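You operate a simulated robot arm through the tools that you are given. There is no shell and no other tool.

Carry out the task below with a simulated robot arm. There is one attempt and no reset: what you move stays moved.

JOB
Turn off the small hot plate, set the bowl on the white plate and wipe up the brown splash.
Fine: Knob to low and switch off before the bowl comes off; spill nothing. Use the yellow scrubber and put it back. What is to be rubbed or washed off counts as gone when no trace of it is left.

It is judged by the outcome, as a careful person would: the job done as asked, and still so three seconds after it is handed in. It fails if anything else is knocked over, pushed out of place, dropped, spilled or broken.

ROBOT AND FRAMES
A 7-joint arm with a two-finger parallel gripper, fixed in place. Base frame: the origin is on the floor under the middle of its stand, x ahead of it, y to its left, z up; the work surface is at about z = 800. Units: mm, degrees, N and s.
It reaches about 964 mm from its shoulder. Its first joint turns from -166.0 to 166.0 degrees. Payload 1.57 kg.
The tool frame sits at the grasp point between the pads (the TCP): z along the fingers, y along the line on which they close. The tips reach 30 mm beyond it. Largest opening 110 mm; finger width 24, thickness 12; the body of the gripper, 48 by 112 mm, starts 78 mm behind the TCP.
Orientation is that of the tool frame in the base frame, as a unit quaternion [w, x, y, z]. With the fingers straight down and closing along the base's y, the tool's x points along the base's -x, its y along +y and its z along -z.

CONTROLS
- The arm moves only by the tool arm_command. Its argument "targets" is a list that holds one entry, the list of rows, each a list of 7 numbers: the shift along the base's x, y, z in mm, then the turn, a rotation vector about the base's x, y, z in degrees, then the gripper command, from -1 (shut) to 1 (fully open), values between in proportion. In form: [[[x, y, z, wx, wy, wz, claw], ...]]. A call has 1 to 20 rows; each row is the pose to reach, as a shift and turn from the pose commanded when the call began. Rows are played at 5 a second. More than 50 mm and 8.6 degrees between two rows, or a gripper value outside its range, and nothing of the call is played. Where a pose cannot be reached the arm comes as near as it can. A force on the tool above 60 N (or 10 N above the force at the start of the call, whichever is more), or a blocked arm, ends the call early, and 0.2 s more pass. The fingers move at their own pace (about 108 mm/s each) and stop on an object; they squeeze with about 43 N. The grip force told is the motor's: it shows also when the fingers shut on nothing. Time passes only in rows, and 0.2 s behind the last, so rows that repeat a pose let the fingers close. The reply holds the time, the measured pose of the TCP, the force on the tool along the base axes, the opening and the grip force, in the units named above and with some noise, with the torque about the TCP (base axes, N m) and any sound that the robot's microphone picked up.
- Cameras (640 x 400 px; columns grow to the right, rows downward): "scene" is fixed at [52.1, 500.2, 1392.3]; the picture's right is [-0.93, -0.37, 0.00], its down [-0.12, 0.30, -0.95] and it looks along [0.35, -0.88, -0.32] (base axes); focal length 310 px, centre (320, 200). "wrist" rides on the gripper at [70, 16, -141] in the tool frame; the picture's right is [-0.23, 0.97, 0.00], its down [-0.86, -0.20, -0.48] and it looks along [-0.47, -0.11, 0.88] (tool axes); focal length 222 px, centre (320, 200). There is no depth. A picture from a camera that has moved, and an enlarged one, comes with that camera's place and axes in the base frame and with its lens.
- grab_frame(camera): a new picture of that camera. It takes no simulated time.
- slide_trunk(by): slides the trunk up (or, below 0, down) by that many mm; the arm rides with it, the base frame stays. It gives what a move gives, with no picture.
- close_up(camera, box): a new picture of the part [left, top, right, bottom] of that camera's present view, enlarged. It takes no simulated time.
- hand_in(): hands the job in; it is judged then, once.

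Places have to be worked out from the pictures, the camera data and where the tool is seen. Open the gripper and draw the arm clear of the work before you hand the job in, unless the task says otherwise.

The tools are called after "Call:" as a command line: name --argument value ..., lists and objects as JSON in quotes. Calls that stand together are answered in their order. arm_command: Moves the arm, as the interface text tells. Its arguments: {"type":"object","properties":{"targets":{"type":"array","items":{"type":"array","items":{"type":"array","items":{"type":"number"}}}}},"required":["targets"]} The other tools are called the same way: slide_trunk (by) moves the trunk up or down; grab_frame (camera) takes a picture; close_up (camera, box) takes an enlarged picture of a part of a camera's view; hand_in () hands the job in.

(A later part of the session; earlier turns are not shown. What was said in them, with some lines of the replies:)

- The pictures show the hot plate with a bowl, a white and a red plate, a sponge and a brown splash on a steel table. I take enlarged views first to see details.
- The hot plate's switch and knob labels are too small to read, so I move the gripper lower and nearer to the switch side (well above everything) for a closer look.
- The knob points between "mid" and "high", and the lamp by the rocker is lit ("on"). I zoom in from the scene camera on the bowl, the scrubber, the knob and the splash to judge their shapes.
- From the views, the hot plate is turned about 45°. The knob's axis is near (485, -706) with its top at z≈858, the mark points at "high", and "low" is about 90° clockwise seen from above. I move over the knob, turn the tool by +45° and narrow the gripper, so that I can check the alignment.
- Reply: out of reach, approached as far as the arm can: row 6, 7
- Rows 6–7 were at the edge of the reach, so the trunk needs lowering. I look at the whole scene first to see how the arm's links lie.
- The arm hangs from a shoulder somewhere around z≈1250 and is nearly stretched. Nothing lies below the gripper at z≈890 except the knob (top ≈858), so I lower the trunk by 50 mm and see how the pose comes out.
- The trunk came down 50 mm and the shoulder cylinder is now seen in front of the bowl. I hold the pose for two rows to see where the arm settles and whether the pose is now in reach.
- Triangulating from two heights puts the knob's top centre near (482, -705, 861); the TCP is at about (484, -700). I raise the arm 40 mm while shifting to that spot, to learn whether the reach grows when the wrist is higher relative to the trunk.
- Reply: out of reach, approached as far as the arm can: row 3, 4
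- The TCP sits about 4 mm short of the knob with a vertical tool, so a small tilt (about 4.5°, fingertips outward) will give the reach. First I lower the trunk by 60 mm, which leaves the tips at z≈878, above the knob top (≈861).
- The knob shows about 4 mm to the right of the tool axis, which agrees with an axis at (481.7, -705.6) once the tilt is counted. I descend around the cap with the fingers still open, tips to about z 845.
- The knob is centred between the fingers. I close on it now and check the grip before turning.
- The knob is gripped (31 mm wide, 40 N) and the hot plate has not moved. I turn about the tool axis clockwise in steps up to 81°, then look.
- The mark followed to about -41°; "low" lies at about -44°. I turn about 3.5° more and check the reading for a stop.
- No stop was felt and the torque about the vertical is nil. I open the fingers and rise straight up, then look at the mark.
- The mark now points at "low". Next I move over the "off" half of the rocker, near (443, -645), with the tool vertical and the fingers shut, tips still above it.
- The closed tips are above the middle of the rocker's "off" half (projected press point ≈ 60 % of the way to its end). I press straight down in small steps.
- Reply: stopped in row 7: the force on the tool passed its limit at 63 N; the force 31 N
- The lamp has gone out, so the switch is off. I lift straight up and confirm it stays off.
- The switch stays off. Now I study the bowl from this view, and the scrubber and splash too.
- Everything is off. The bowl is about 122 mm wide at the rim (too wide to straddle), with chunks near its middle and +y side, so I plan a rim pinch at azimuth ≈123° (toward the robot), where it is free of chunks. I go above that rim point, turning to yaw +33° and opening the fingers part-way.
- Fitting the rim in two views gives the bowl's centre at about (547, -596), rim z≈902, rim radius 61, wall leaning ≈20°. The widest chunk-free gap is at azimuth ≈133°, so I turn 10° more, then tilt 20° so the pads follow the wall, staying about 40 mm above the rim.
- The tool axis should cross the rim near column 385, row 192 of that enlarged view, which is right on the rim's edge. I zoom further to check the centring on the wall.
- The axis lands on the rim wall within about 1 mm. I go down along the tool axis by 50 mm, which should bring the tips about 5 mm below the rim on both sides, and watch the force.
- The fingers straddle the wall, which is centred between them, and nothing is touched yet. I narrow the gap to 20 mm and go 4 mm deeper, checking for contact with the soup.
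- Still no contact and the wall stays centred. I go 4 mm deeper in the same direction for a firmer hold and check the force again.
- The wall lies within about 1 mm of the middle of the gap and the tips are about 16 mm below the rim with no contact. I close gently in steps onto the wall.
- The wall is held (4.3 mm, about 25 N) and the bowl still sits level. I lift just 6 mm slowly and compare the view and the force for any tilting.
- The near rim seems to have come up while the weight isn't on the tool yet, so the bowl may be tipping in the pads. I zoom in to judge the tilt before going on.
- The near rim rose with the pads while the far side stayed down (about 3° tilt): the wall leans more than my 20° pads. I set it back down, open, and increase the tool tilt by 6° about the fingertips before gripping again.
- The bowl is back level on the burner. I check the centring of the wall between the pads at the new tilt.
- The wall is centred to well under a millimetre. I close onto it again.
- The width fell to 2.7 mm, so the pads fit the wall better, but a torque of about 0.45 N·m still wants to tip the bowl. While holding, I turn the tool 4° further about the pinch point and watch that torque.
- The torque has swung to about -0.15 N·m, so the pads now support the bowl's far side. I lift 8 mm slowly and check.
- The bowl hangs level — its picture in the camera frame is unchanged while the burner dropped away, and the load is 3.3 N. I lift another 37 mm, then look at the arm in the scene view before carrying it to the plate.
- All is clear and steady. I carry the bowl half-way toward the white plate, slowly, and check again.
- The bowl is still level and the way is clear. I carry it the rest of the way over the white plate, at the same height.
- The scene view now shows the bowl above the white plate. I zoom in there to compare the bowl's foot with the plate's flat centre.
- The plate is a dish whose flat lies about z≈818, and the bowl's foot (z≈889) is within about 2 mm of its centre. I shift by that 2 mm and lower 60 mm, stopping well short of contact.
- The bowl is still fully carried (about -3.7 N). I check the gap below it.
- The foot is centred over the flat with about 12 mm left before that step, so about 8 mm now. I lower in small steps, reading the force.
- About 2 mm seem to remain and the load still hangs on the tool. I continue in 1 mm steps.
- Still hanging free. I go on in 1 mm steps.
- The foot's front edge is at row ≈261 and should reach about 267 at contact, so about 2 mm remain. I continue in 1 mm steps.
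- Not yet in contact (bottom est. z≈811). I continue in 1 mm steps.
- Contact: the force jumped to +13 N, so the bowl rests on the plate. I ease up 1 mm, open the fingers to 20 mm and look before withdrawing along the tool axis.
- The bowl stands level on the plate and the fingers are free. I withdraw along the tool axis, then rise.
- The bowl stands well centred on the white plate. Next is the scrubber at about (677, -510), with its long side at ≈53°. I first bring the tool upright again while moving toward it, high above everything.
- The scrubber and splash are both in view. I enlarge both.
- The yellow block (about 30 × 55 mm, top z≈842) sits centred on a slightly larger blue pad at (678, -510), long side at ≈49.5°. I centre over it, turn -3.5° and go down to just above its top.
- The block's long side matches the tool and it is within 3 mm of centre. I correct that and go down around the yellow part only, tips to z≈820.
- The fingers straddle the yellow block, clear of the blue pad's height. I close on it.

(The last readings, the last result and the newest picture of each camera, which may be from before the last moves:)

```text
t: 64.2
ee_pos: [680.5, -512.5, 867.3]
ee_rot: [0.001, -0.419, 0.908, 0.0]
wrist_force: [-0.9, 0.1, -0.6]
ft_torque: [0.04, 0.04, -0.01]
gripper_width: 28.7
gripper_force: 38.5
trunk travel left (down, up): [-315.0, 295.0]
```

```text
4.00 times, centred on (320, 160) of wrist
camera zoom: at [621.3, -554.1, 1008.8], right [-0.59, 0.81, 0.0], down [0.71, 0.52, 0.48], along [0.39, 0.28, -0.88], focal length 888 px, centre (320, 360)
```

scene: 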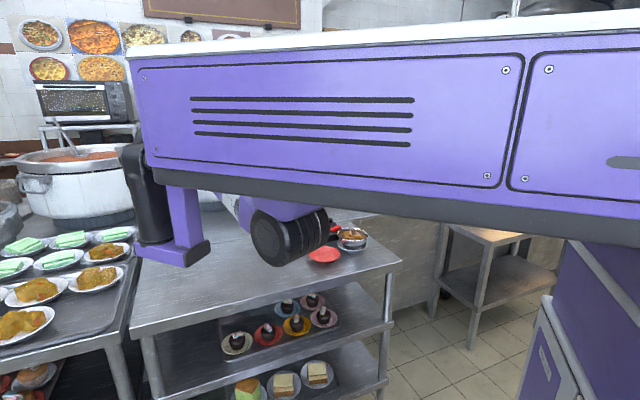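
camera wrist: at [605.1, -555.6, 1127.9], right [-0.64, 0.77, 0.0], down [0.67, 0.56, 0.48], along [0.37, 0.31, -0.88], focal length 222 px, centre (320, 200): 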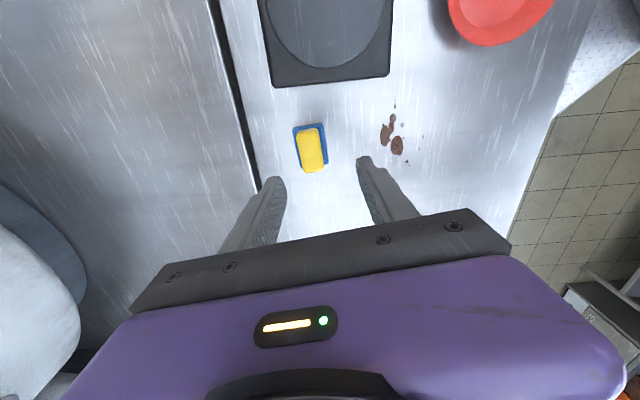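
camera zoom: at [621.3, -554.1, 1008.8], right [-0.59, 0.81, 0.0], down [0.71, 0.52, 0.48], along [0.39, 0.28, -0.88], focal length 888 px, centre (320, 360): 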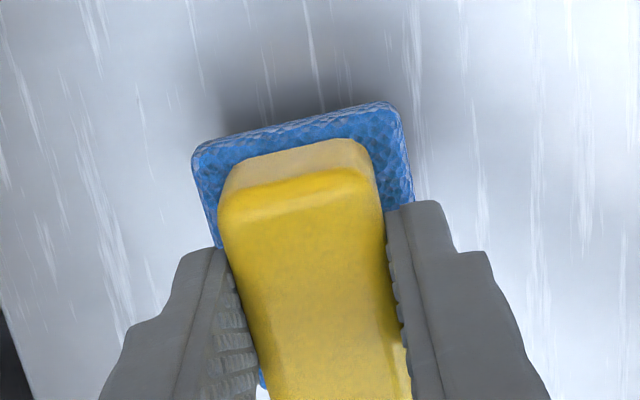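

The blue pad came up together with the yellow body, so it is one scrubber (yellow body, blue scouring face); it sat with the TCP at (678.6, -511.6, 850.2). I carry it, lifted, to the start of the first wiping lane beside the splash.

Call:
arm_command --targets '[[[-10, 7, 8, 0, 0, 0, -1], [-30, 22, 10, 0, 0, 0, -1], [-55, 41, 10, 0, 0, 0, -1], [-80, 60, 10, 0, 0, 0, -1], [-105, 79, 10, 0, 0, 0, -1], [-125, 94, 10, 0, 0, 0, -1], [-131, 98.5, 8, 0, 0, 0, -1], [-131, 98.5, -8, 0, 0, 0, -1], [-131, 98.5, -14, 0, 0, 0, -1], [-131, 98.5, -14, 0, 0, 0, -1]]]'

Call:
grab_frame --camera "wrist"

```text
t: 66.4
ee_pos: [548.4, -414.4, 852.9]
ee_rot: [0.0, -0.419, 0.908, 0.001]
wrist_force: [-0.4, 1.2, -0.3]
ft_torque: [-0.02, -0.03, 0.0]
gripper_width: 29.1
gripper_force: 39.2
trunk travel left (down, up): [-315.0, 295.0]
```

```text
taken
camera wrist: at [490.4, -455.3, 994.6], right [-0.59, 0.81, 0.0], down [0.71, 0.52, 0.48], along [0.39, 0.29, -0.88], focal length 222 px, centre (320, 200)
```

wrist: 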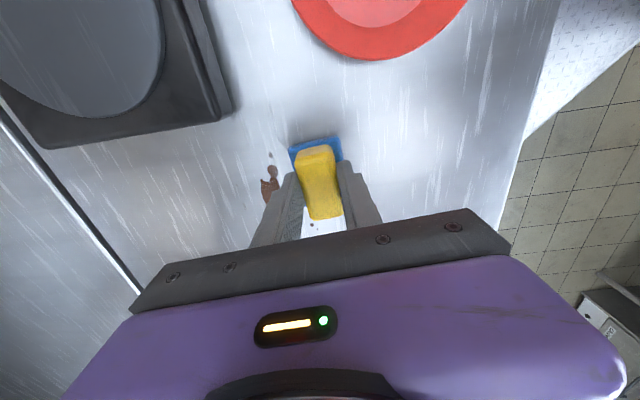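

The scrubber is beside the splash, about 3 mm above the table. I lower it gently to touch and read the force.

Call:
arm_command --targets '[[[0, 0, -2, 0, 0, 0, -1], [0, 0, -4, 0, 0, 0, -1], [0, 0, -4, 0, 0, 0, -1]]]'

```text
t: 67.2
ee_pos: [548.1, -413.5, 851.0]
ee_rot: [0.0, -0.419, 0.908, 0.0]
wrist_force: [0.2, -0.5, 0.3]
ft_torque: [-0.01, 0.02, -0.02]
gripper_width: 28.9
gripper_force: 39.1
trunk travel left (down, up): [-315.0, 295.0]
```

No contact force yet; one more millimetre or two.

Call:
arm_command --targets '[[[0, 0, -1, 0, 0, 0, -1], [0, 0, -1, 0, 0, 0, -1]]]'

Call:
arm_command --targets '[[[0, 0, -1, 0, 0, 0, -1], [0, 0, -1, 0, 0, 0, -1]]]'

```text
t: 67.8
ee_pos: [547.9, -414.2, 850.5]
ee_rot: [0.001, -0.418, 0.908, 0.0]
wrist_force: [0.4, 0.4, 9.6]
ft_torque: [0.15, -0.05, -0.01]
gripper_width: 28.7
gripper_force: 39.1
trunk travel left (down, up): [-315.0, 295.0]
```

```text
t: 68.4
ee_pos: [547.3, -414.2, 849.7]
ee_rot: [0.002, -0.42, 0.908, -0.001]
wrist_force: [0.0, 2.0, 26.8]
ft_torque: [0.32, -0.05, 0.02]
gripper_width: 28.9
gripper_force: 38.4
trunk travel left (down, up): [-315.0, 295.0]
```

Contact is made (stiff, about 17 N per mm). I ease to roughly 15 N and rub the first lane forth and back across the splash.

Call:
arm_command --targets '[[[0, 0, 0.6, 0, 0, 0, -1], [11, -9.4, 0.6, 0, 0, 0, -1], [22, -18.8, 0.6, 0, 0, 0, -1], [33, -28.2, 0.6, 0, 0, 0, -1], [44, -37.6, 0.6, 0, 0, 0, -1], [55, -47, 0.6, 0, 0, 0, -1], [66, -56.4, 0.6, 0, 0, 0, -1], [66, -56.4, 0.6, 0, 0, 0, -1]]]'

Call:
grab_frame --camera "wrist"

```text
t: 70.2
ee_pos: [614.0, -471.6, 849.0]
ee_rot: [0.0, -0.419, 0.908, 0.001]
wrist_force: [-4.1, 3.6, 20.4]
ft_torque: [0.12, 0.17, 0.01]
gripper_width: 28.9
gripper_force: 38.9
trunk travel left (down, up): [-315.0, 295.0]
```

```text
taken
camera wrist: at [555.4, -512.6, 990.9], right [-0.59, 0.81, 0.0], down [0.71, 0.52, 0.48], along [0.39, 0.28, -0.88], focal length 222 px, centre (320, 200)
```

wrist: 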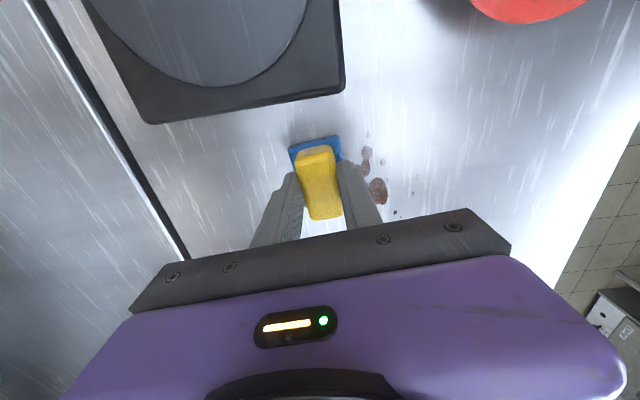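

The splash has visibly faded after one pass, so the rubbing works. I zoom to see how much.

Call:
close_up --camera "wrist" --box '[330, 120, 426, 220]'

```text
4.00 times, centred on (378, 170) of wrist
camera zoom: at [555.4, -512.6, 990.9], right [-0.59, 0.81, 0.0], down [0.71, 0.52, 0.48], along [0.39, 0.28, -0.88], focal length 888 px, centre (88, 320)
```

zoom: 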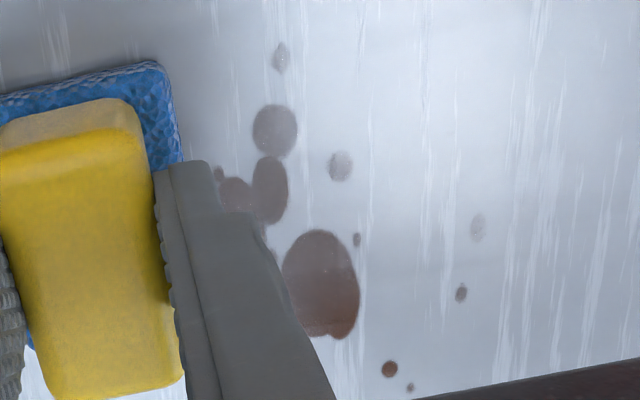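

Each pass takes some of it off. I make three more passes on this lane, then shift to the next lane.

Call:
arm_command --targets '[[[-11, 9.4, 0, 0, 0, 0, -1], [-22, 18.8, 0, 0, 0, 0, -1], [-33, 28.2, 0, 0, 0, 0, -1], [-44, 37.6, 0, 0, 0, 0, -1], [-55, 47, 0, 0, 0, 0, -1], [-66, 56.4, 0, 0, 0, 0, -1], [-55, 47, 0, 0, 0, 0, -1], [-44, 37.6, 0, 0, 0, 0, -1], [-33, 28.2, 0, 0, 0, 0, -1], [-22, 18.8, 0, 0, 0, 0, -1], [-11, 9.4, 0, 0, 0, 0, -1], [0, 0, 0, 0, 0, 0, -1], [-11, 9.4, 0, 0, 0, 0, -1], [-22, 18.8, 0, 0, 0, 0, -1], [-33, 28.2, 0, 0, 0, 0, -1], [-44, 37.6, 0, 0, 0, 0, -1], [-55, 47, 0, 0, 0, 0, -1], [-66, 56.4, 0, 0, 0, 0, -1], [-57, 66.9, 0, 0, 0, 0, -1], [-48, 77.5, 0, 0, 0, 0, -1]]]'

Call:
grab_frame --camera "wrist"

```text
t: 74.4
ee_pos: [564.6, -393.4, 849.6]
ee_rot: [0.001, -0.419, 0.908, 0.0]
wrist_force: [-1.3, -1.5, 7.7]
ft_torque: [-0.09, 0.06, 0.05]
gripper_width: 28.9
gripper_force: 39.3
trunk travel left (down, up): [-315.0, 295.0]
```

```text
taken
camera wrist: at [506.8, -435.2, 990.0], right [-0.59, 0.81, 0.0], down [0.71, 0.52, 0.48], along [0.39, 0.28, -0.88], focal length 222 px, centre (320, 200)
```

wrist: 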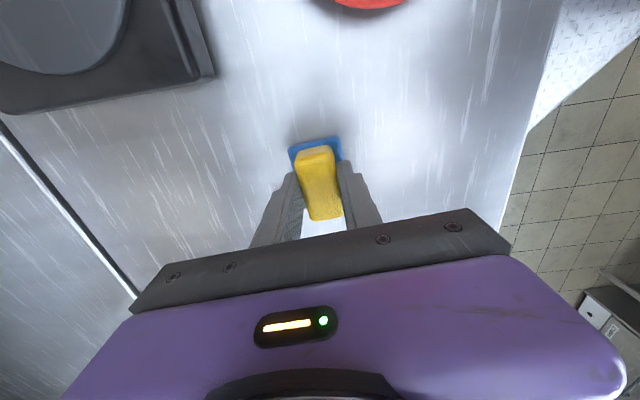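

The first lane looks clean in the picture. I rub the next lane (p=+8) forth and back twice, pressing a touch more.

Call:
arm_command --targets '[[[0, 0, -0.4, 0, 0, 0, -1], [13.2, -11.3, -0.4, 0, 0, 0, -1], [26.4, -22.6, -0.4, 0, 0, 0, -1], [39.6, -33.8, -0.4, 0, 0, 0, -1], [52.8, -45.1, -0.4, 0, 0, 0, -1], [66, -56.4, -0.4, 0, 0, 0, -1], [52.8, -45.1, -0.4, 0, 0, 0, -1], [39.6, -33.8, -0.4, 0, 0, 0, -1], [26.4, -22.6, -0.4, 0, 0, 0, -1], [13.2, -11.3, -0.4, 0, 0, 0, -1], [0, 0, -0.4, 0, 0, 0, -1], [13.2, -11.3, -0.4, 0, 0, 0, -1], [26.4, -22.6, -0.4, 0, 0, 0, -1], [39.6, -33.8, -0.4, 0, 0, 0, -1], [52.8, -45.1, -0.4, 0, 0, 0, -1], [66, -56.4, -0.4, 0, 0, 0, -1], [74, -47, -0.4, 0, 0, 0, -1], [82, -37.4, -0.4, 0, 0, 0, -1]]]'

Call:
grab_frame --camera "wrist"

```text
t: 78.2
ee_pos: [648.8, -430.1, 847.7]
ee_rot: [0.002, -0.419, 0.908, 0.0]
wrist_force: [-1.7, -3.3, 14.8]
ft_torque: [-0.08, 0.11, 0.04]
gripper_width: 29.0
gripper_force: 38.7
trunk travel left (down, up): [-315.0, 295.0]
```

```text
taken
camera wrist: at [589.4, -472.0, 989.5], right [-0.59, 0.81, 0.0], down [0.71, 0.52, 0.48], along [0.39, 0.28, -0.88], focal length 222 px, centre (320, 200)
```

wrist: 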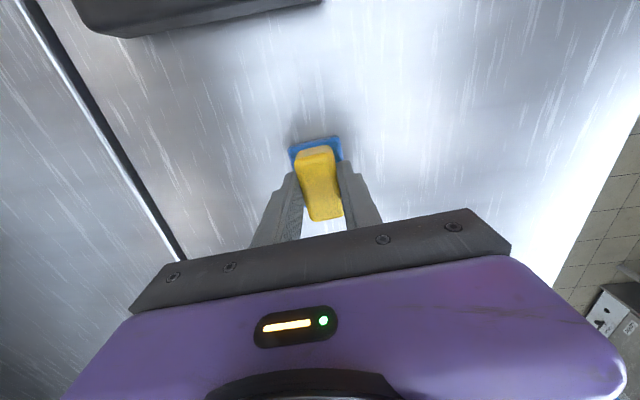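

That lane is clear too. I rub the third lane (p=+32), four passes.

Call:
arm_command --targets '[[[-13.2, 11.3, 0, 0, 0, 0, -1], [-26.4, 22.6, 0, 0, 0, 0, -1], [-39.6, 33.8, 0, 0, 0, 0, -1], [-52.8, 45.1, 0, 0, 0, 0, -1], [-66, 56.4, 0, 0, 0, 0, -1], [-52.8, 45.1, 0, 0, 0, 0, -1], [-39.6, 33.8, 0, 0, 0, 0, -1], [-26.4, 22.6, 0, 0, 0, 0, -1], [-13.2, 11.3, 0, 0, 0, 0, -1], [0, 0, 0, 0, 0, 0, -1], [-13.2, 11.3, 0, 0, 0, 0, -1], [-26.4, 22.6, 0, 0, 0, 0, -1], [-39.6, 33.8, 0, 0, 0, 0, -1], [-52.8, 45.1, 0, 0, 0, 0, -1], [-66, 56.4, 0, 0, 0, 0, -1], [-52.8, 45.1, 0, 0, 0, 0, -1], [-39.6, 33.8, 0, 0, 0, 0, -1], [-26.4, 22.6, 0, 0, 0, 0, -1], [-13.2, 11.3, 0, 0, 0, 0, -1], [0, 0, 0, 0, 0, 0, -1]]]'

Call:
arm_command --targets '[[[0, 0, 10, 0, 0, 0, -1], [10, -8, 40, 0, 0, 0, -1], [22, -18, 80, 0, 0, 0, -1], [34, -40, 110, 0, 0, 0, -1], [34, -70, 130, 0, 0, 0, -1], [34, -82, 130, 0, 0, 0, -1], [34, -82, 130, 0, 0, 0, -1]]]'

Call:
grab_frame --camera "wrist"

```text
t: 82.4
ee_pos: [648.1, -430.3, 847.7]
ee_rot: [0.001, -0.418, 0.908, 0.0]
wrist_force: [-2.7, 2.7, 10.5]
ft_torque: [0.17, 0.05, 0.06]
gripper_width: 29.1
gripper_force: 38.8
trunk travel left (down, up): [-315.0, 295.0]
```

```text
t: 84.0
ee_pos: [681.3, -514.2, 978.0]
ee_rot: [0.001, -0.418, 0.908, 0.0]
wrist_force: [0.1, -0.1, -0.2]
ft_torque: [0.0, 0.02, -0.02]
gripper_width: 29.1
gripper_force: 38.5
trunk travel left (down, up): [-315.0, 295.0]
```

```text
taken
camera wrist: at [623.1, -554.8, 1119.5], right [-0.59, 0.81, 0.0], down [0.71, 0.52, 0.48], along [0.39, 0.29, -0.88], focal length 222 px, centre (320, 200)
```

wrist: 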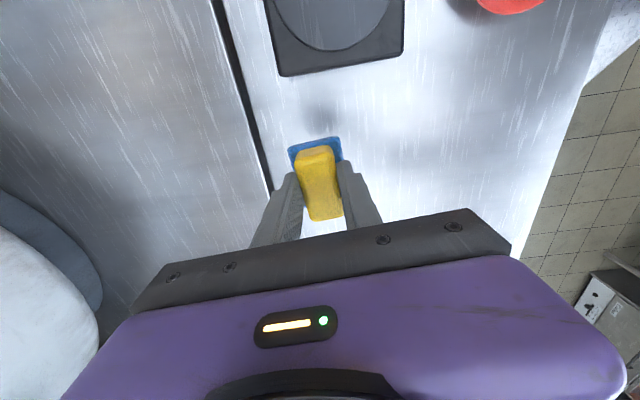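

The area seems clean from here. I zoom into the former splash area to look for any trace.

Call:
close_up --camera "wrist" --box '[345, 75, 473, 175]'

Call:
close_up --camera "wrist" --box '[370, 95, 434, 145]'

Call:
close_up --camera "scene" --box '[240, 230, 320, 280]'

```text
4.00 times, centred on (409, 125) of wrist
camera zoom: at [623.1, -554.8, 1119.5], right [-0.59, 0.81, 0.0], down [0.71, 0.52, 0.48], along [0.39, 0.29, -0.88], focal length 888 px, centre (-36, 500)
```

zoom: 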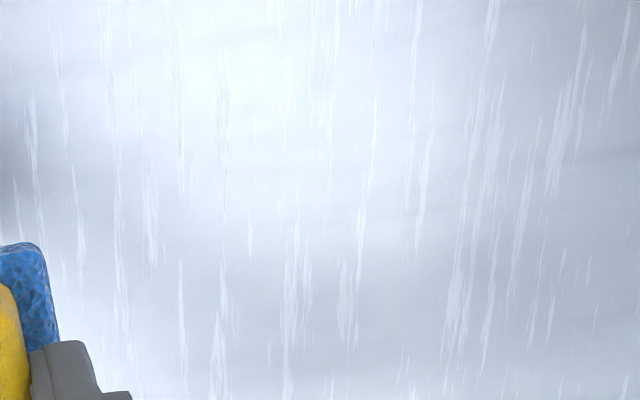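

```text
8.00 times, centred on (402, 120) of wrist
camera zoom: at [623.1, -554.8, 1119.5], right [-0.59, 0.81, 0.0], down [0.71, 0.52, 0.48], along [0.39, 0.29, -0.88], focal length 1777 px, centre (-336, 840)
```

zoom: 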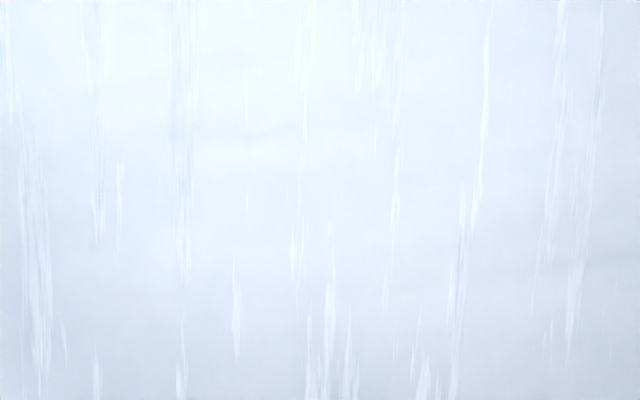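

```text
8.00 times, centred on (280, 255) of scene
camera zoom: at [52.1, 500.2, 1392.3], right [-0.93, -0.37, 0.0], down [-0.12, 0.3, -0.95], along [0.35, -0.88, -0.32], focal length 2481 px, centre (640, -240)
```

zoom: 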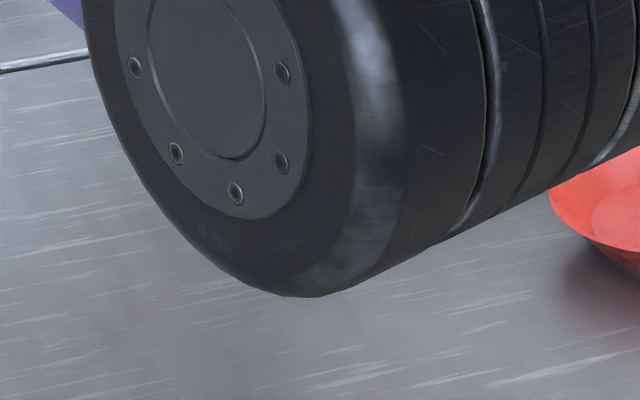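

No trace is visible. To be sure that nothing faint is left, I make one more round of rubbing; first back down to just above the table at the near lane.

Call:
arm_command --targets '[[[-15, 8, -25, 0, 0, 0, -1], [-30, 16, -50, 0, 0, 0, -1], [-45, 25, -75, 0, 0, 0, -1], [-60, 33, -100, 0, 0, 0, -1], [-70, 38.7, -115, 0, 0, 0, -1], [-70, 38.7, -124, 0, 0, 0, -1], [-70, 38.7, -127.5, 0, 0, 0, -1], [-70, 38.7, -127.5, 0, 0, 0, -1]]]'

Call:
arm_command --targets '[[[0, 0, -1, 0, 0, 0, -1], [0, 0, -1.3, 0, 0, 0, -1]]]'

```text
t: 85.8
ee_pos: [612.4, -475.2, 852.6]
ee_rot: [0.001, -0.418, 0.908, 0.001]
wrist_force: [-0.5, 0.6, -0.7]
ft_torque: [0.01, 0.0, 0.0]
gripper_width: 28.9
gripper_force: 38.6
trunk travel left (down, up): [-315.0, 295.0]
```

```text
t: 86.4
ee_pos: [611.6, -473.6, 849.3]
ee_rot: [0.0, -0.419, 0.908, 0.0]
wrist_force: [0.2, 0.1, -0.2]
ft_torque: [0.04, -0.01, -0.03]
gripper_width: 28.9
gripper_force: 39.0
trunk travel left (down, up): [-315.0, 295.0]
```

Not touching yet; I lower in half-millimetre steps until it presses lightly.

Call:
arm_command --targets '[[[0, 0, -0.7, 0, 0, 0, -1], [0, 0, -0.7, 0, 0, 0, -1]]]'

Call:
arm_command --targets '[[[0, 0, -0.6, 0, 0, 0, -1], [0, 0, -0.6, 0, 0, 0, -1]]]'

```text
t: 87.0
ee_pos: [612.6, -473.8, 849.1]
ee_rot: [0.0, -0.419, 0.908, 0.0]
wrist_force: [-0.2, 0.1, -0.1]
ft_torque: [-0.02, 0.02, -0.03]
gripper_width: 28.9
gripper_force: 38.9
trunk travel left (down, up): [-315.0, 295.0]
```

```text
t: 87.6
ee_pos: [611.9, -473.4, 848.9]
ee_rot: [0.0, -0.419, 0.908, 0.001]
wrist_force: [0.3, -0.5, 0.5]
ft_torque: [-0.07, 0.04, -0.01]
gripper_width: 29.0
gripper_force: 38.7
trunk travel left (down, up): [-315.0, 295.0]
```

Still free — the scrubber probably slid up slightly in the fingers. I go on down.

Call:
arm_command --targets '[[[0, 0, -0.6, 0, 0, 0, -1], [0, 0, -0.6, 0, 0, 0, -1]]]'

Call:
arm_command --targets '[[[0, 0, -0.6, 0, 0, 0, -1], [0, 0, -0.6, 0, 0, 0, -1]]]'

```text
t: 88.2
ee_pos: [612.2, -473.5, 848.7]
ee_rot: [0.001, -0.418, 0.908, 0.001]
wrist_force: [-0.2, 1.2, 6.5]
ft_torque: [-0.01, 0.1, -0.01]
gripper_width: 29.1
gripper_force: 38.9
trunk travel left (down, up): [-315.0, 295.0]
```

```text
t: 88.8
ee_pos: [611.7, -474.4, 847.7]
ee_rot: [0.001, -0.418, 0.909, 0.0]
wrist_force: [-0.3, 2.8, 15.8]
ft_torque: [0.08, 0.02, -0.03]
gripper_width: 28.8
gripper_force: 39.0
trunk travel left (down, up): [-315.0, 295.0]
```

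It presses with about 16 N. I rub this lane three passes and shift over to the next.

Call:
arm_command --targets '[[[-13.2, 11.3, 0, 0, 0, 0, -1], [-26.4, 22.6, 0, 0, 0, 0, -1], [-39.6, 33.8, 0, 0, 0, 0, -1], [-52.8, 45.1, 0, 0, 0, 0, -1], [-66, 56.4, 0, 0, 0, 0, -1], [-52.8, 45.1, 0, 0, 0, 0, -1], [-39.6, 33.8, 0, 0, 0, 0, -1], [-26.4, 22.6, 0, 0, 0, 0, -1], [-13.2, 11.3, 0, 0, 0, 0, -1], [0, 0, 0, 0, 0, 0, -1], [-13.2, 11.3, 0, 0, 0, 0, -1], [-26.4, 22.6, 0, 0, 0, 0, -1], [-39.6, 33.8, 0, 0, 0, 0, -1], [-52.8, 45.1, 0, 0, 0, 0, -1], [-66, 56.4, 0, 0, 0, 0, -1], [-58.5, 65.1, 0, 0, 0, 0, -1], [-51, 73.9, 0, 0, 0, 0, -1]]]'

Call:
arm_command --targets '[[[13.2, -11.3, 0, 0, 0, 0, -1], [26.4, -22.6, 0, 0, 0, 0, -1], [39.6, -33.8, 0, 0, 0, 0, -1], [52.8, -45.1, 0, 0, 0, 0, -1], [66, -56.4, 0, 0, 0, 0, -1], [52.8, -45.1, 0, 0, 0, 0, -1], [39.6, -33.8, 0, 0, 0, 0, -1], [26.4, -22.6, 0, 0, 0, 0, -1], [13.2, -11.3, 0, 0, 0, 0, -1], [0, 0, 0, 0, 0, 0, -1], [13.2, -11.3, 0, 0, 0, 0, -1], [26.4, -22.6, 0, 0, 0, 0, -1], [39.6, -33.8, 0, 0, 0, 0, -1], [52.8, -45.1, 0, 0, 0, 0, -1], [66, -56.4, 0, 0, 0, 0, -1], [77, -44, 0, 0, 0, 0, -1], [88, -30.6, 0, 0, 0, 0, -1]]]'

```text
t: 92.4
ee_pos: [558.3, -399.7, 847.8]
ee_rot: [0.001, -0.418, 0.908, -0.001]
wrist_force: [-6.0, -6.4, 27.8]
ft_torque: [-0.2, 0.23, 0.03]
gripper_width: 28.8
gripper_force: 38.3
trunk travel left (down, up): [-315.0, 295.0]
```

```text
t: 96.0
ee_pos: [649.7, -431.6, 847.3]
ee_rot: [0.0, -0.419, 0.908, 0.0]
wrist_force: [-0.7, -1.0, 5.4]
ft_torque: [0.0, 0.01, 0.07]
gripper_width: 28.7
gripper_force: 38.1
trunk travel left (down, up): [-315.0, 295.0]
```

Now the last lane (p≈+32) again: three passes, pressing slightly more.

Call:
arm_command --targets '[[[0, 0, -0.5, 0, 0, 0, -1], [-13.2, 11.3, -0.5, 0, 0, 0, -1], [-26.4, 22.6, -0.5, 0, 0, 0, -1], [-39.6, 33.8, -0.5, 0, 0, 0, -1], [-52.8, 45.1, -0.5, 0, 0, 0, -1], [-66, 56.4, -0.5, 0, 0, 0, -1], [-52.8, 45.1, -0.5, 0, 0, 0, -1], [-39.6, 33.8, -0.5, 0, 0, 0, -1], [-26.4, 22.6, -0.5, 0, 0, 0, -1], [-13.2, 11.3, -0.5, 0, 0, 0, -1], [0, 0, -0.5, 0, 0, 0, -1], [-13.2, 11.3, -0.5, 0, 0, 0, -1], [-26.4, 22.6, -0.5, 0, 0, 0, -1], [-39.6, 33.8, -0.5, 0, 0, 0, -1], [-52.8, 45.1, -0.5, 0, 0, 0, -1], [-66, 56.4, -0.5, 0, 0, 0, -1], [-52.8, 45.1, -0.5, 0, 0, 0, -1], [-39.6, 33.8, -0.5, 0, 0, 0, -1], [-26.4, 22.6, -0.5, 0, 0, 0, -1], [-13.2, 11.3, -0.5, 0, 0, 0, -1]]]'

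Call:
grab_frame --camera "wrist"

```text
t: 100.2
ee_pos: [636.9, -420.4, 846.5]
ee_rot: [0.001, -0.419, 0.908, 0.001]
wrist_force: [-3.6, 3.4, 16.0]
ft_torque: [0.14, 0.14, 0.04]
gripper_width: 28.9
gripper_force: 39.0
trunk travel left (down, up): [-315.0, 295.0]
```

```text
taken
camera wrist: at [577.8, -461.6, 988.0], right [-0.59, 0.8, 0.0], down [0.71, 0.52, 0.48], along [0.39, 0.29, -0.88], focal length 222 px, centre (320, 200)
```

wrist: 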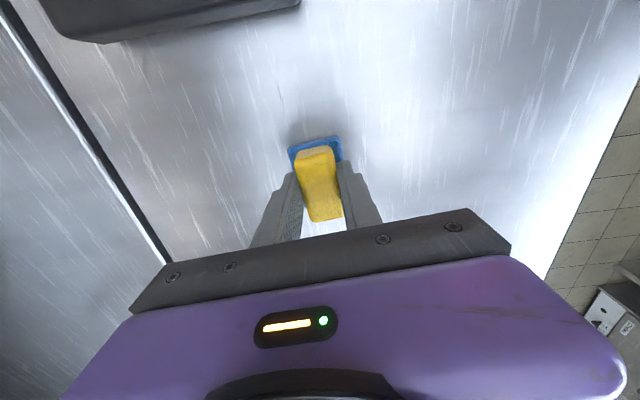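

The table looks clean. I lift the scrubber and carry it back over its place at (678.6, -511.6), then compare how it sits in the fingers.

Call:
arm_command --targets '[[[0, 0, 8, 0, 0, 0, -1], [4, -10, 20, 0, 0, 0, -1], [14, -30, 22, 0, 0, 0, -1], [25, -53, 22, 0, 0, 0, -1], [36, -76, 22, 0, 0, 0, -1], [43.2, -92.8, 22, 0, 0, 0, -1], [43.2, -92.8, 22, 0, 0, 0, -1]]]'

Call:
close_up --camera "wrist" --box '[240, 110, 400, 210]'

Call:
close_up --camera "wrist" --box '[340, 60, 468, 160]'

```text
t: 101.8
ee_pos: [678.6, -511.6, 869.0]
ee_rot: [0.0, -0.419, 0.908, 0.001]
wrist_force: [-0.2, -0.1, -0.3]
ft_torque: [0.0, 0.03, 0.0]
gripper_width: 28.9
gripper_force: 38.6
trunk travel left (down, up): [-315.0, 295.0]
```

```text
4.00 times, centred on (320, 160) of wrist
camera zoom: at [621.2, -553.5, 1009.6], right [-0.59, 0.81, 0.0], down [0.71, 0.52, 0.48], along [0.39, 0.28, -0.88], focal length 888 px, centre (320, 360)
```

zoom: 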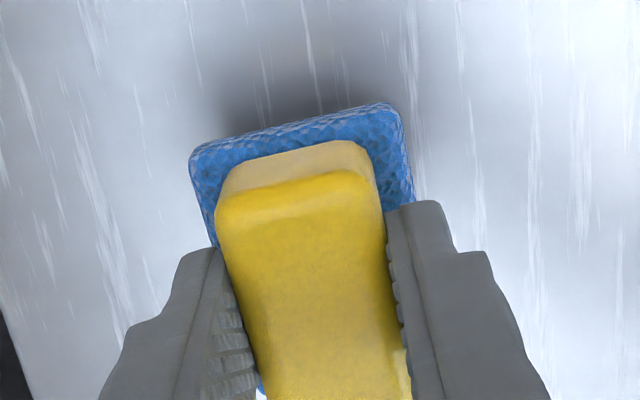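

```text
4.00 times, centred on (404, 110) of wrist
camera zoom: at [621.2, -553.5, 1009.6], right [-0.59, 0.81, 0.0], down [0.71, 0.52, 0.48], along [0.39, 0.28, -0.88], focal length 888 px, centre (-16, 560)
```

zoom: 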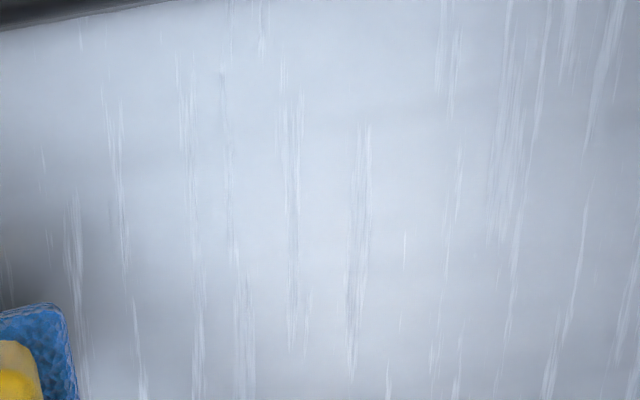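

The scrubber sits in the fingers as before, and no stain shows. I set it down at its place, slowing near the table.

Call:
arm_command --targets '[[[0, -0.7, -6, 0, 0, 0, -1], [0, -0.7, -12, 0, 0, 0, -1], [0, -0.7, -17, 0, 0, 0, -1], [0, -0.7, -20, 0, 0, 0, -1], [0, -0.7, -20, 0, 0, 0, -1]]]'

Call:
arm_command --targets '[[[0, 0, -0.7, 0, 0, 0, -1], [0, 0, -0.7, 0, 0, 0, -1]]]'

```text
t: 103.0
ee_pos: [679.5, -513.7, 848.3]
ee_rot: [0.001, -0.419, 0.908, 0.0]
wrist_force: [-0.1, 0.7, 0.1]
ft_torque: [0.03, 0.0, 0.02]
gripper_width: 28.8
gripper_force: 39.3
trunk travel left (down, up): [-315.0, 295.0]
```

```text
t: 103.6
ee_pos: [679.1, -513.1, 847.7]
ee_rot: [0.0, -0.418, 0.908, 0.0]
wrist_force: [0.0, -0.2, -0.2]
ft_torque: [-0.01, 0.02, -0.02]
gripper_width: 28.9
gripper_force: 38.3
trunk travel left (down, up): [-315.0, 295.0]
```

No contact yet; I continue by small steps.

Call:
arm_command --targets '[[[0, 0, -0.6, 0, 0, 0, -1], [0, 0, -0.6, 0, 0, 0, -1]]]'

Call:
arm_command --targets '[[[0, 0, -0.6, 0, 0, 0, -1], [0, 0, -0.6, 0, 0, 0, -1]]]'

```text
t: 104.2
ee_pos: [679.2, -513.5, 848.0]
ee_rot: [0.001, -0.419, 0.908, 0.001]
wrist_force: [-0.4, 0.4, -0.7]
ft_torque: [0.0, -0.02, 0.0]
gripper_width: 29.0
gripper_force: 39.1
trunk travel left (down, up): [-315.0, 295.0]
```

```text
t: 104.8
ee_pos: [679.8, -512.8, 846.3]
ee_rot: [0.001, -0.419, 0.908, 0.0]
wrist_force: [0.1, 0.2, 0.0]
ft_torque: [-0.01, 0.02, 0.04]
gripper_width: 28.8
gripper_force: 39.0
trunk travel left (down, up): [-315.0, 295.0]
```

Still free of the table; two more small steps.

Call:
arm_command --targets '[[[0, 0, -0.6, 0, 0, 0, -1], [0, 0, -0.6, 0, 0, 0, -1]]]'

Call:
arm_command --targets '[[[0, 0, -0.6, 0, 0, 0, -1], [0, 0, -0.6, 0, 0, 0, -1]]]'

```text
t: 105.4
ee_pos: [679.0, -513.3, 848.0]
ee_rot: [0.002, -0.419, 0.908, -0.001]
wrist_force: [-0.1, 0.4, 8.0]
ft_torque: [0.09, 0.06, 0.01]
gripper_width: 29.3
gripper_force: 38.8
trunk travel left (down, up): [-315.0, 295.0]
```

```text
t: 106.0
ee_pos: [679.4, -512.9, 846.3]
ee_rot: [0.001, -0.419, 0.908, 0.0]
wrist_force: [3.2, -1.8, 16.0]
ft_torque: [0.05, -0.05, -0.01]
gripper_width: 28.8
gripper_force: 38.6
trunk travel left (down, up): [-315.0, 295.0]
```

The scrubber rests on the table. I ease off, open the fingers to 50 mm and rise straight up.

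Call:
arm_command --targets '[[[0, 0, 0.8, 0, 0, 0, -1], [0, 0, 0.8, 0, 0, 0, -0.6], [0, 0, 0.8, 0, 0, 0, -0.3], [0, 0, 0.8, 0, 0, 0, -0.1], [0, 0, 0.8, 0, 0, 0, -0.1], [0, 0, 10, 0, 0, 0, -0.1], [0, 0, 30, 0, 0, 0, -0.1], [0, 0, 65, 0, 0, 0, -0.1], [0, 0, 105, 0, 0, 0, -0.1], [0, 0, 140, 0, 0, 0, -0.1], [0, 0, 140, 0, 0, 0, -0.1]]]'

Call:
grab_frame --camera "wrist"

Call:
close_up --camera "wrist" --box '[270, 110, 350, 180]'

Call:
close_up --camera "wrist" --box '[350, 75, 462, 175]'

```text
t: 108.4
ee_pos: [677.7, -512.7, 985.0]
ee_rot: [0.001, -0.418, 0.908, 0.0]
wrist_force: [0.3, -1.2, -0.2]
ft_torque: [0.0, -0.02, 0.01]
gripper_width: 49.8
gripper_force: 0.1
trunk travel left (down, up): [-315.0, 295.0]
```

```text
taken
camera wrist: at [619.7, -554.0, 1126.1], right [-0.59, 0.81, 0.0], down [0.71, 0.52, 0.48], along [0.39, 0.28, -0.88], focal length 222 px, centre (320, 200)
```

wrist: 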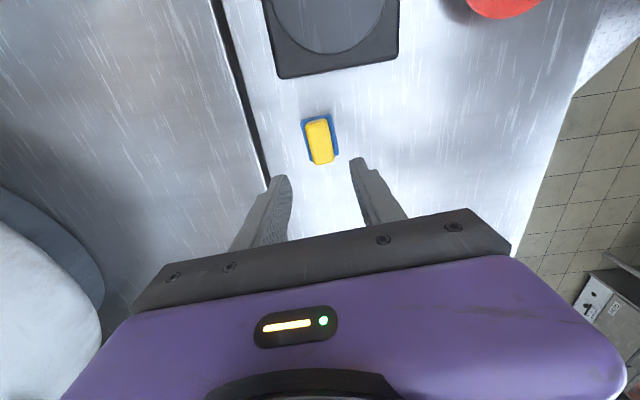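

```text
5.71 times, centred on (310, 145) of wrist
camera zoom: at [619.7, -554.0, 1126.1], right [-0.59, 0.81, 0.0], down [0.71, 0.52, 0.48], along [0.39, 0.28, -0.88], focal length 1269 px, centre (377, 514)
```

zoom: 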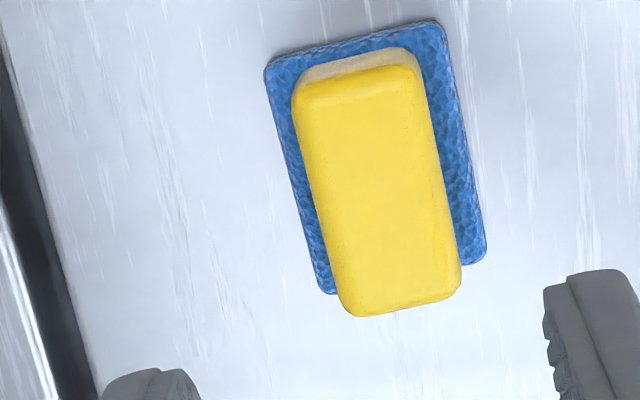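

```text
4.00 times, centred on (406, 125) of wrist
camera zoom: at [619.7, -554.0, 1126.1], right [-0.59, 0.81, 0.0], down [0.71, 0.52, 0.48], along [0.39, 0.28, -0.88], focal length 888 px, centre (-24, 500)
```

zoom: 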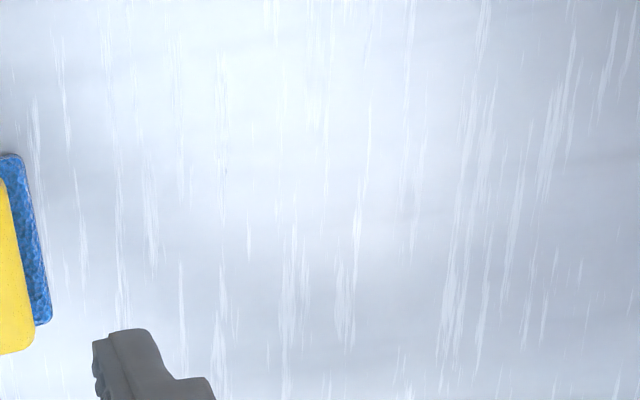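

A tiny dark dot seems to remain near (607, -456). I zoom in closer on it and the whole area.

Call:
close_up --camera "wrist" --box '[366, 108, 398, 128]'

Call:
close_up --camera "wrist" --box '[376, 95, 424, 125]'

Call:
close_up --camera "wrist" --box '[376, 120, 424, 150]'

Call:
close_up --camera "wrist" --box '[415, 95, 463, 135]'

```text
16.00 times, centred on (382, 118) of wrist
camera zoom: at [619.7, -554.0, 1126.1], right [-0.59, 0.81, 0.0], down [0.71, 0.52, 0.48], along [0.39, 0.28, -0.88], focal length 3554 px, centre (-672, 1512)
```

zoom: 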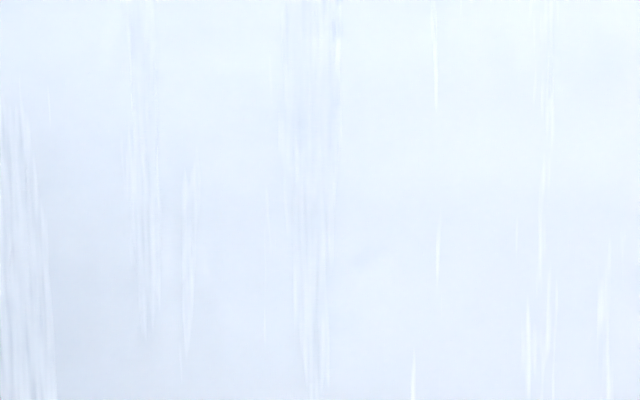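

```text
13.33 times, centred on (400, 110) of wrist
camera zoom: at [619.7, -554.0, 1126.1], right [-0.59, 0.81, 0.0], down [0.71, 0.52, 0.48], along [0.39, 0.28, -0.88], focal length 2962 px, centre (-747, 1400)
```

zoom: 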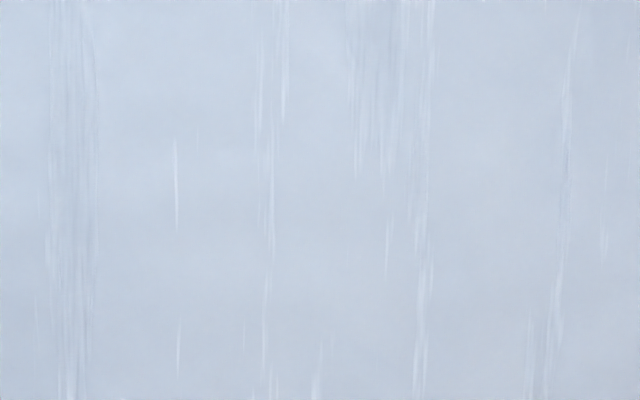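

```text
13.33 times, centred on (400, 135) of wrist
camera zoom: at [619.7, -554.0, 1126.1], right [-0.59, 0.81, 0.0], down [0.71, 0.52, 0.48], along [0.39, 0.28, -0.88], focal length 2962 px, centre (-747, 1067)
```

zoom: 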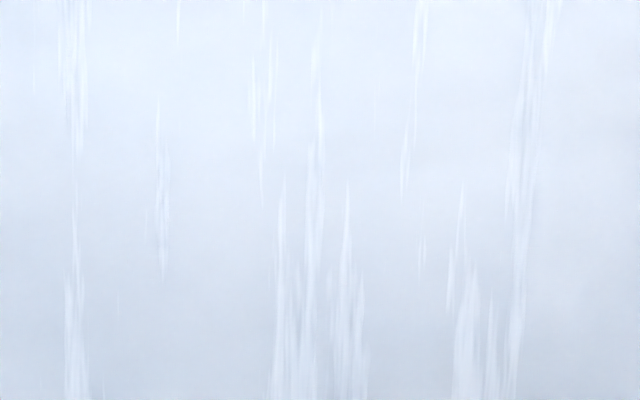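

```text
10.00 times, centred on (439, 115) of wrist
camera zoom: at [619.7, -554.0, 1126.1], right [-0.59, 0.81, 0.0], down [0.71, 0.52, 0.48], along [0.39, 0.28, -0.88], focal length 2221 px, centre (-870, 1050)
```

zoom: 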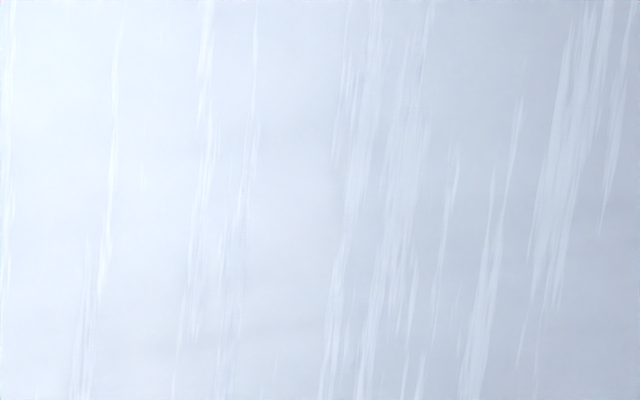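

The dot was only an image artefact: no trace is left, and the scrubber stands within about 1.5 mm of where it was. I open the gripper and raise the trunk to clear the work, then inspect everything.

Call:
slide_trunk --by 110

Call:
arm_command --targets '[[[-30, 0, 20, 0, 0, -7, 0.5], [-65, 0, 40, 0, 0, -14, 1], [-100, 0, 60, 0, 0, -21, 1], [-140, 0, 80, 0, 0, -28, 1], [-180, 0, 100, 0, 0, -35, 1], [-220, 0, 110, 0, 0, -42, 1], [-255, 0, 115, 0, 0, -49, 1], [-255, 0, 115, 0, 0, -49, 1]]]'

Call:
grab_frame --camera "wrist"

Call:
grab_frame --camera "scene"

```text
t: 109.8
ee_pos: [677.7, -512.1, 1095.6]
ee_rot: [0.001, -0.419, 0.908, 0.0]
wrist_force: [-0.5, 0.4, 0.4]
ft_torque: [0.02, 0.0, -0.01]
gripper_width: 49.3
gripper_force: 0.0
trunk travel left (down, up): [-425.0, 185.0]
```

```text
t: 111.6
ee_pos: [422.1, -511.2, 1209.9]
ee_rot: [0.001, -0.004, 1.0, 0.001]
wrist_force: [-0.2, 0.1, -0.6]
ft_torque: [0.02, 0.02, 0.01]
gripper_width: 110.0
gripper_force: 0.0
trunk travel left (down, up): [-425.0, 185.0]
```

```text
taken
camera wrist: at [351.9, -494.3, 1351.8], right [0.22, 0.98, 0.0], down [0.86, -0.19, 0.48], along [0.47, -0.11, -0.88], focal length 222 px, centre (320, 200)
```

wrist: 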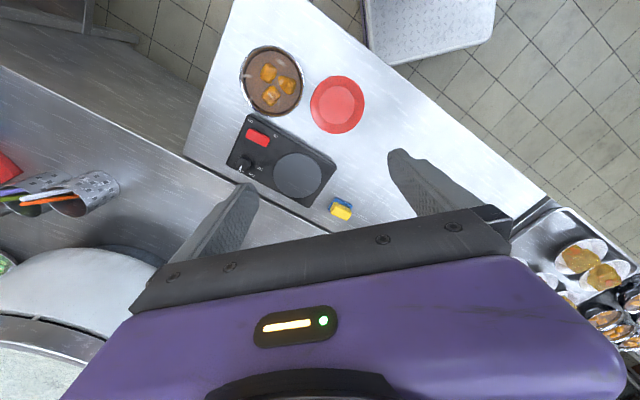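

```text
taken
```

scene: 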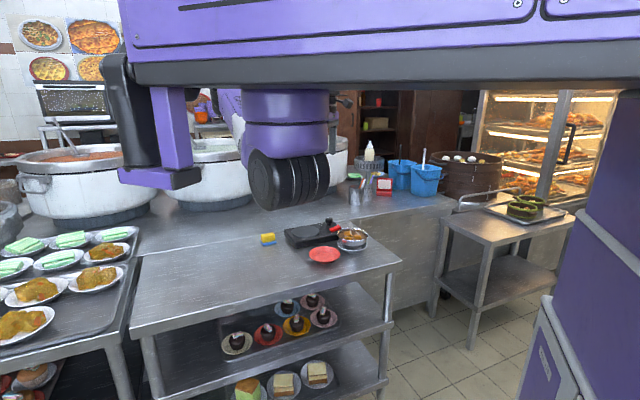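

Everything appears in order. I check enlarged views of the switch, knob, bowl and table once more before handing in.

Call:
close_up --camera "wrist" --box '[220, 30, 380, 130]'

Call:
close_up --camera "wrist" --box '[220, 100, 348, 180]'

Call:
close_up --camera "scene" --box '[248, 215, 312, 265]'

Call:
close_up --camera "scene" --box '[290, 210, 386, 270]'

```text
4.00 times, centred on (300, 80) of wrist
camera zoom: at [351.9, -494.3, 1351.8], right [0.22, 0.98, 0.0], down [0.86, -0.19, 0.48], along [0.47, -0.11, -0.88], focal length 888 px, centre (400, 680)
```

zoom: 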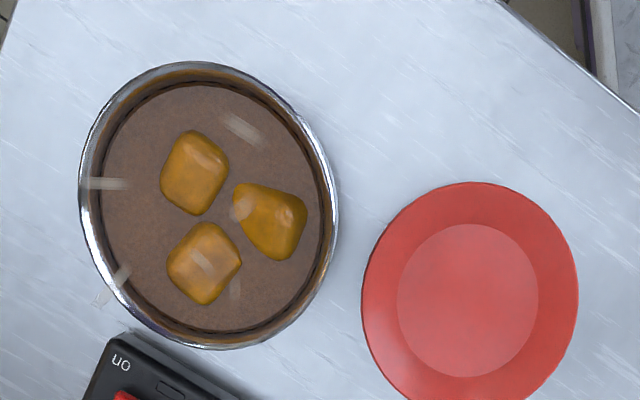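

```text
5.00 times, centred on (284, 140) of wrist
camera zoom: at [351.9, -494.3, 1351.8], right [0.22, 0.98, 0.0], down [0.86, -0.19, 0.48], along [0.47, -0.11, -0.88], focal length 1111 px, centre (500, 500)
```

zoom: 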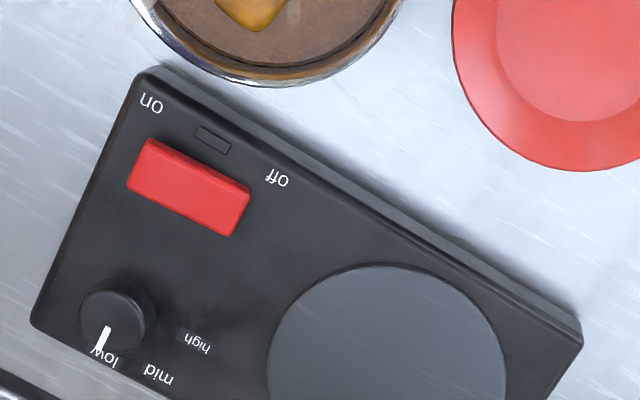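

```text
8.00 times, centred on (280, 240) of scene
camera zoom: at [52.1, 500.2, 1392.3], right [-0.93, -0.37, 0.0], down [-0.12, 0.3, -0.95], along [0.35, -0.88, -0.32], focal length 2481 px, centre (640, -120)
```

zoom: 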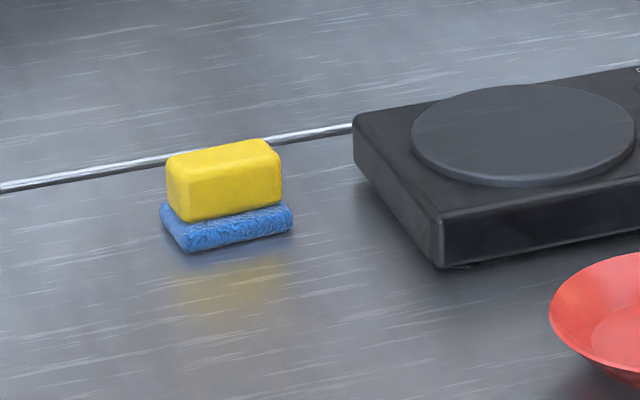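

```text
6.67 times, centred on (338, 240) of scene
camera zoom: at [52.1, 500.2, 1392.3], right [-0.93, -0.37, 0.0], down [-0.12, 0.3, -0.95], along [0.35, -0.88, -0.32], focal length 2068 px, centre (200, -67)
```

zoom: 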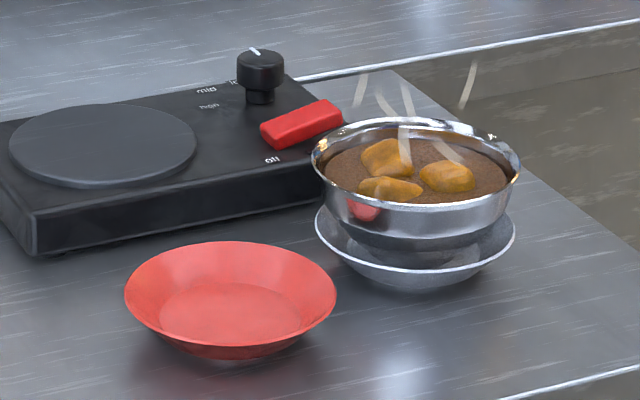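

The knob points to "low", the switch is off with the lamp out, and the bowl stands level on the white plate. The splash is gone, the scrubber is back in its place, and the arm is open and clear. I hand in.

Call:
hand_in

```text
The job is handed in.
```

The job is finished and handed in; I haven't seen a verdict. My last check of the pictures showed:

- **Hot plate:** I turned the knob to "low" and then pressed the switch to off, both before the bowl came off. The lamp is out.
- **Bowl:** It stands level and centred on the white plate, and I saw no spill. I lifted it by pinching the rim, because the rim is wider than the gripper opens. One fingertip went just inside the rim, about at soup level.
- **First lift:** My first try at lifting the bowl tipped it about 3°. I set it back down, changed the angle and lifted it again, this time level.
- **Splash:** I rubbed the whole area twice over with the scrubber, and close-up pictures show no trace.
- **Scrubber:** It is back on the table within about 1.5 mm of where it was. The blue pad under it is part of the same scrubber.

The gripper is open and the arm is raised clear of the table.
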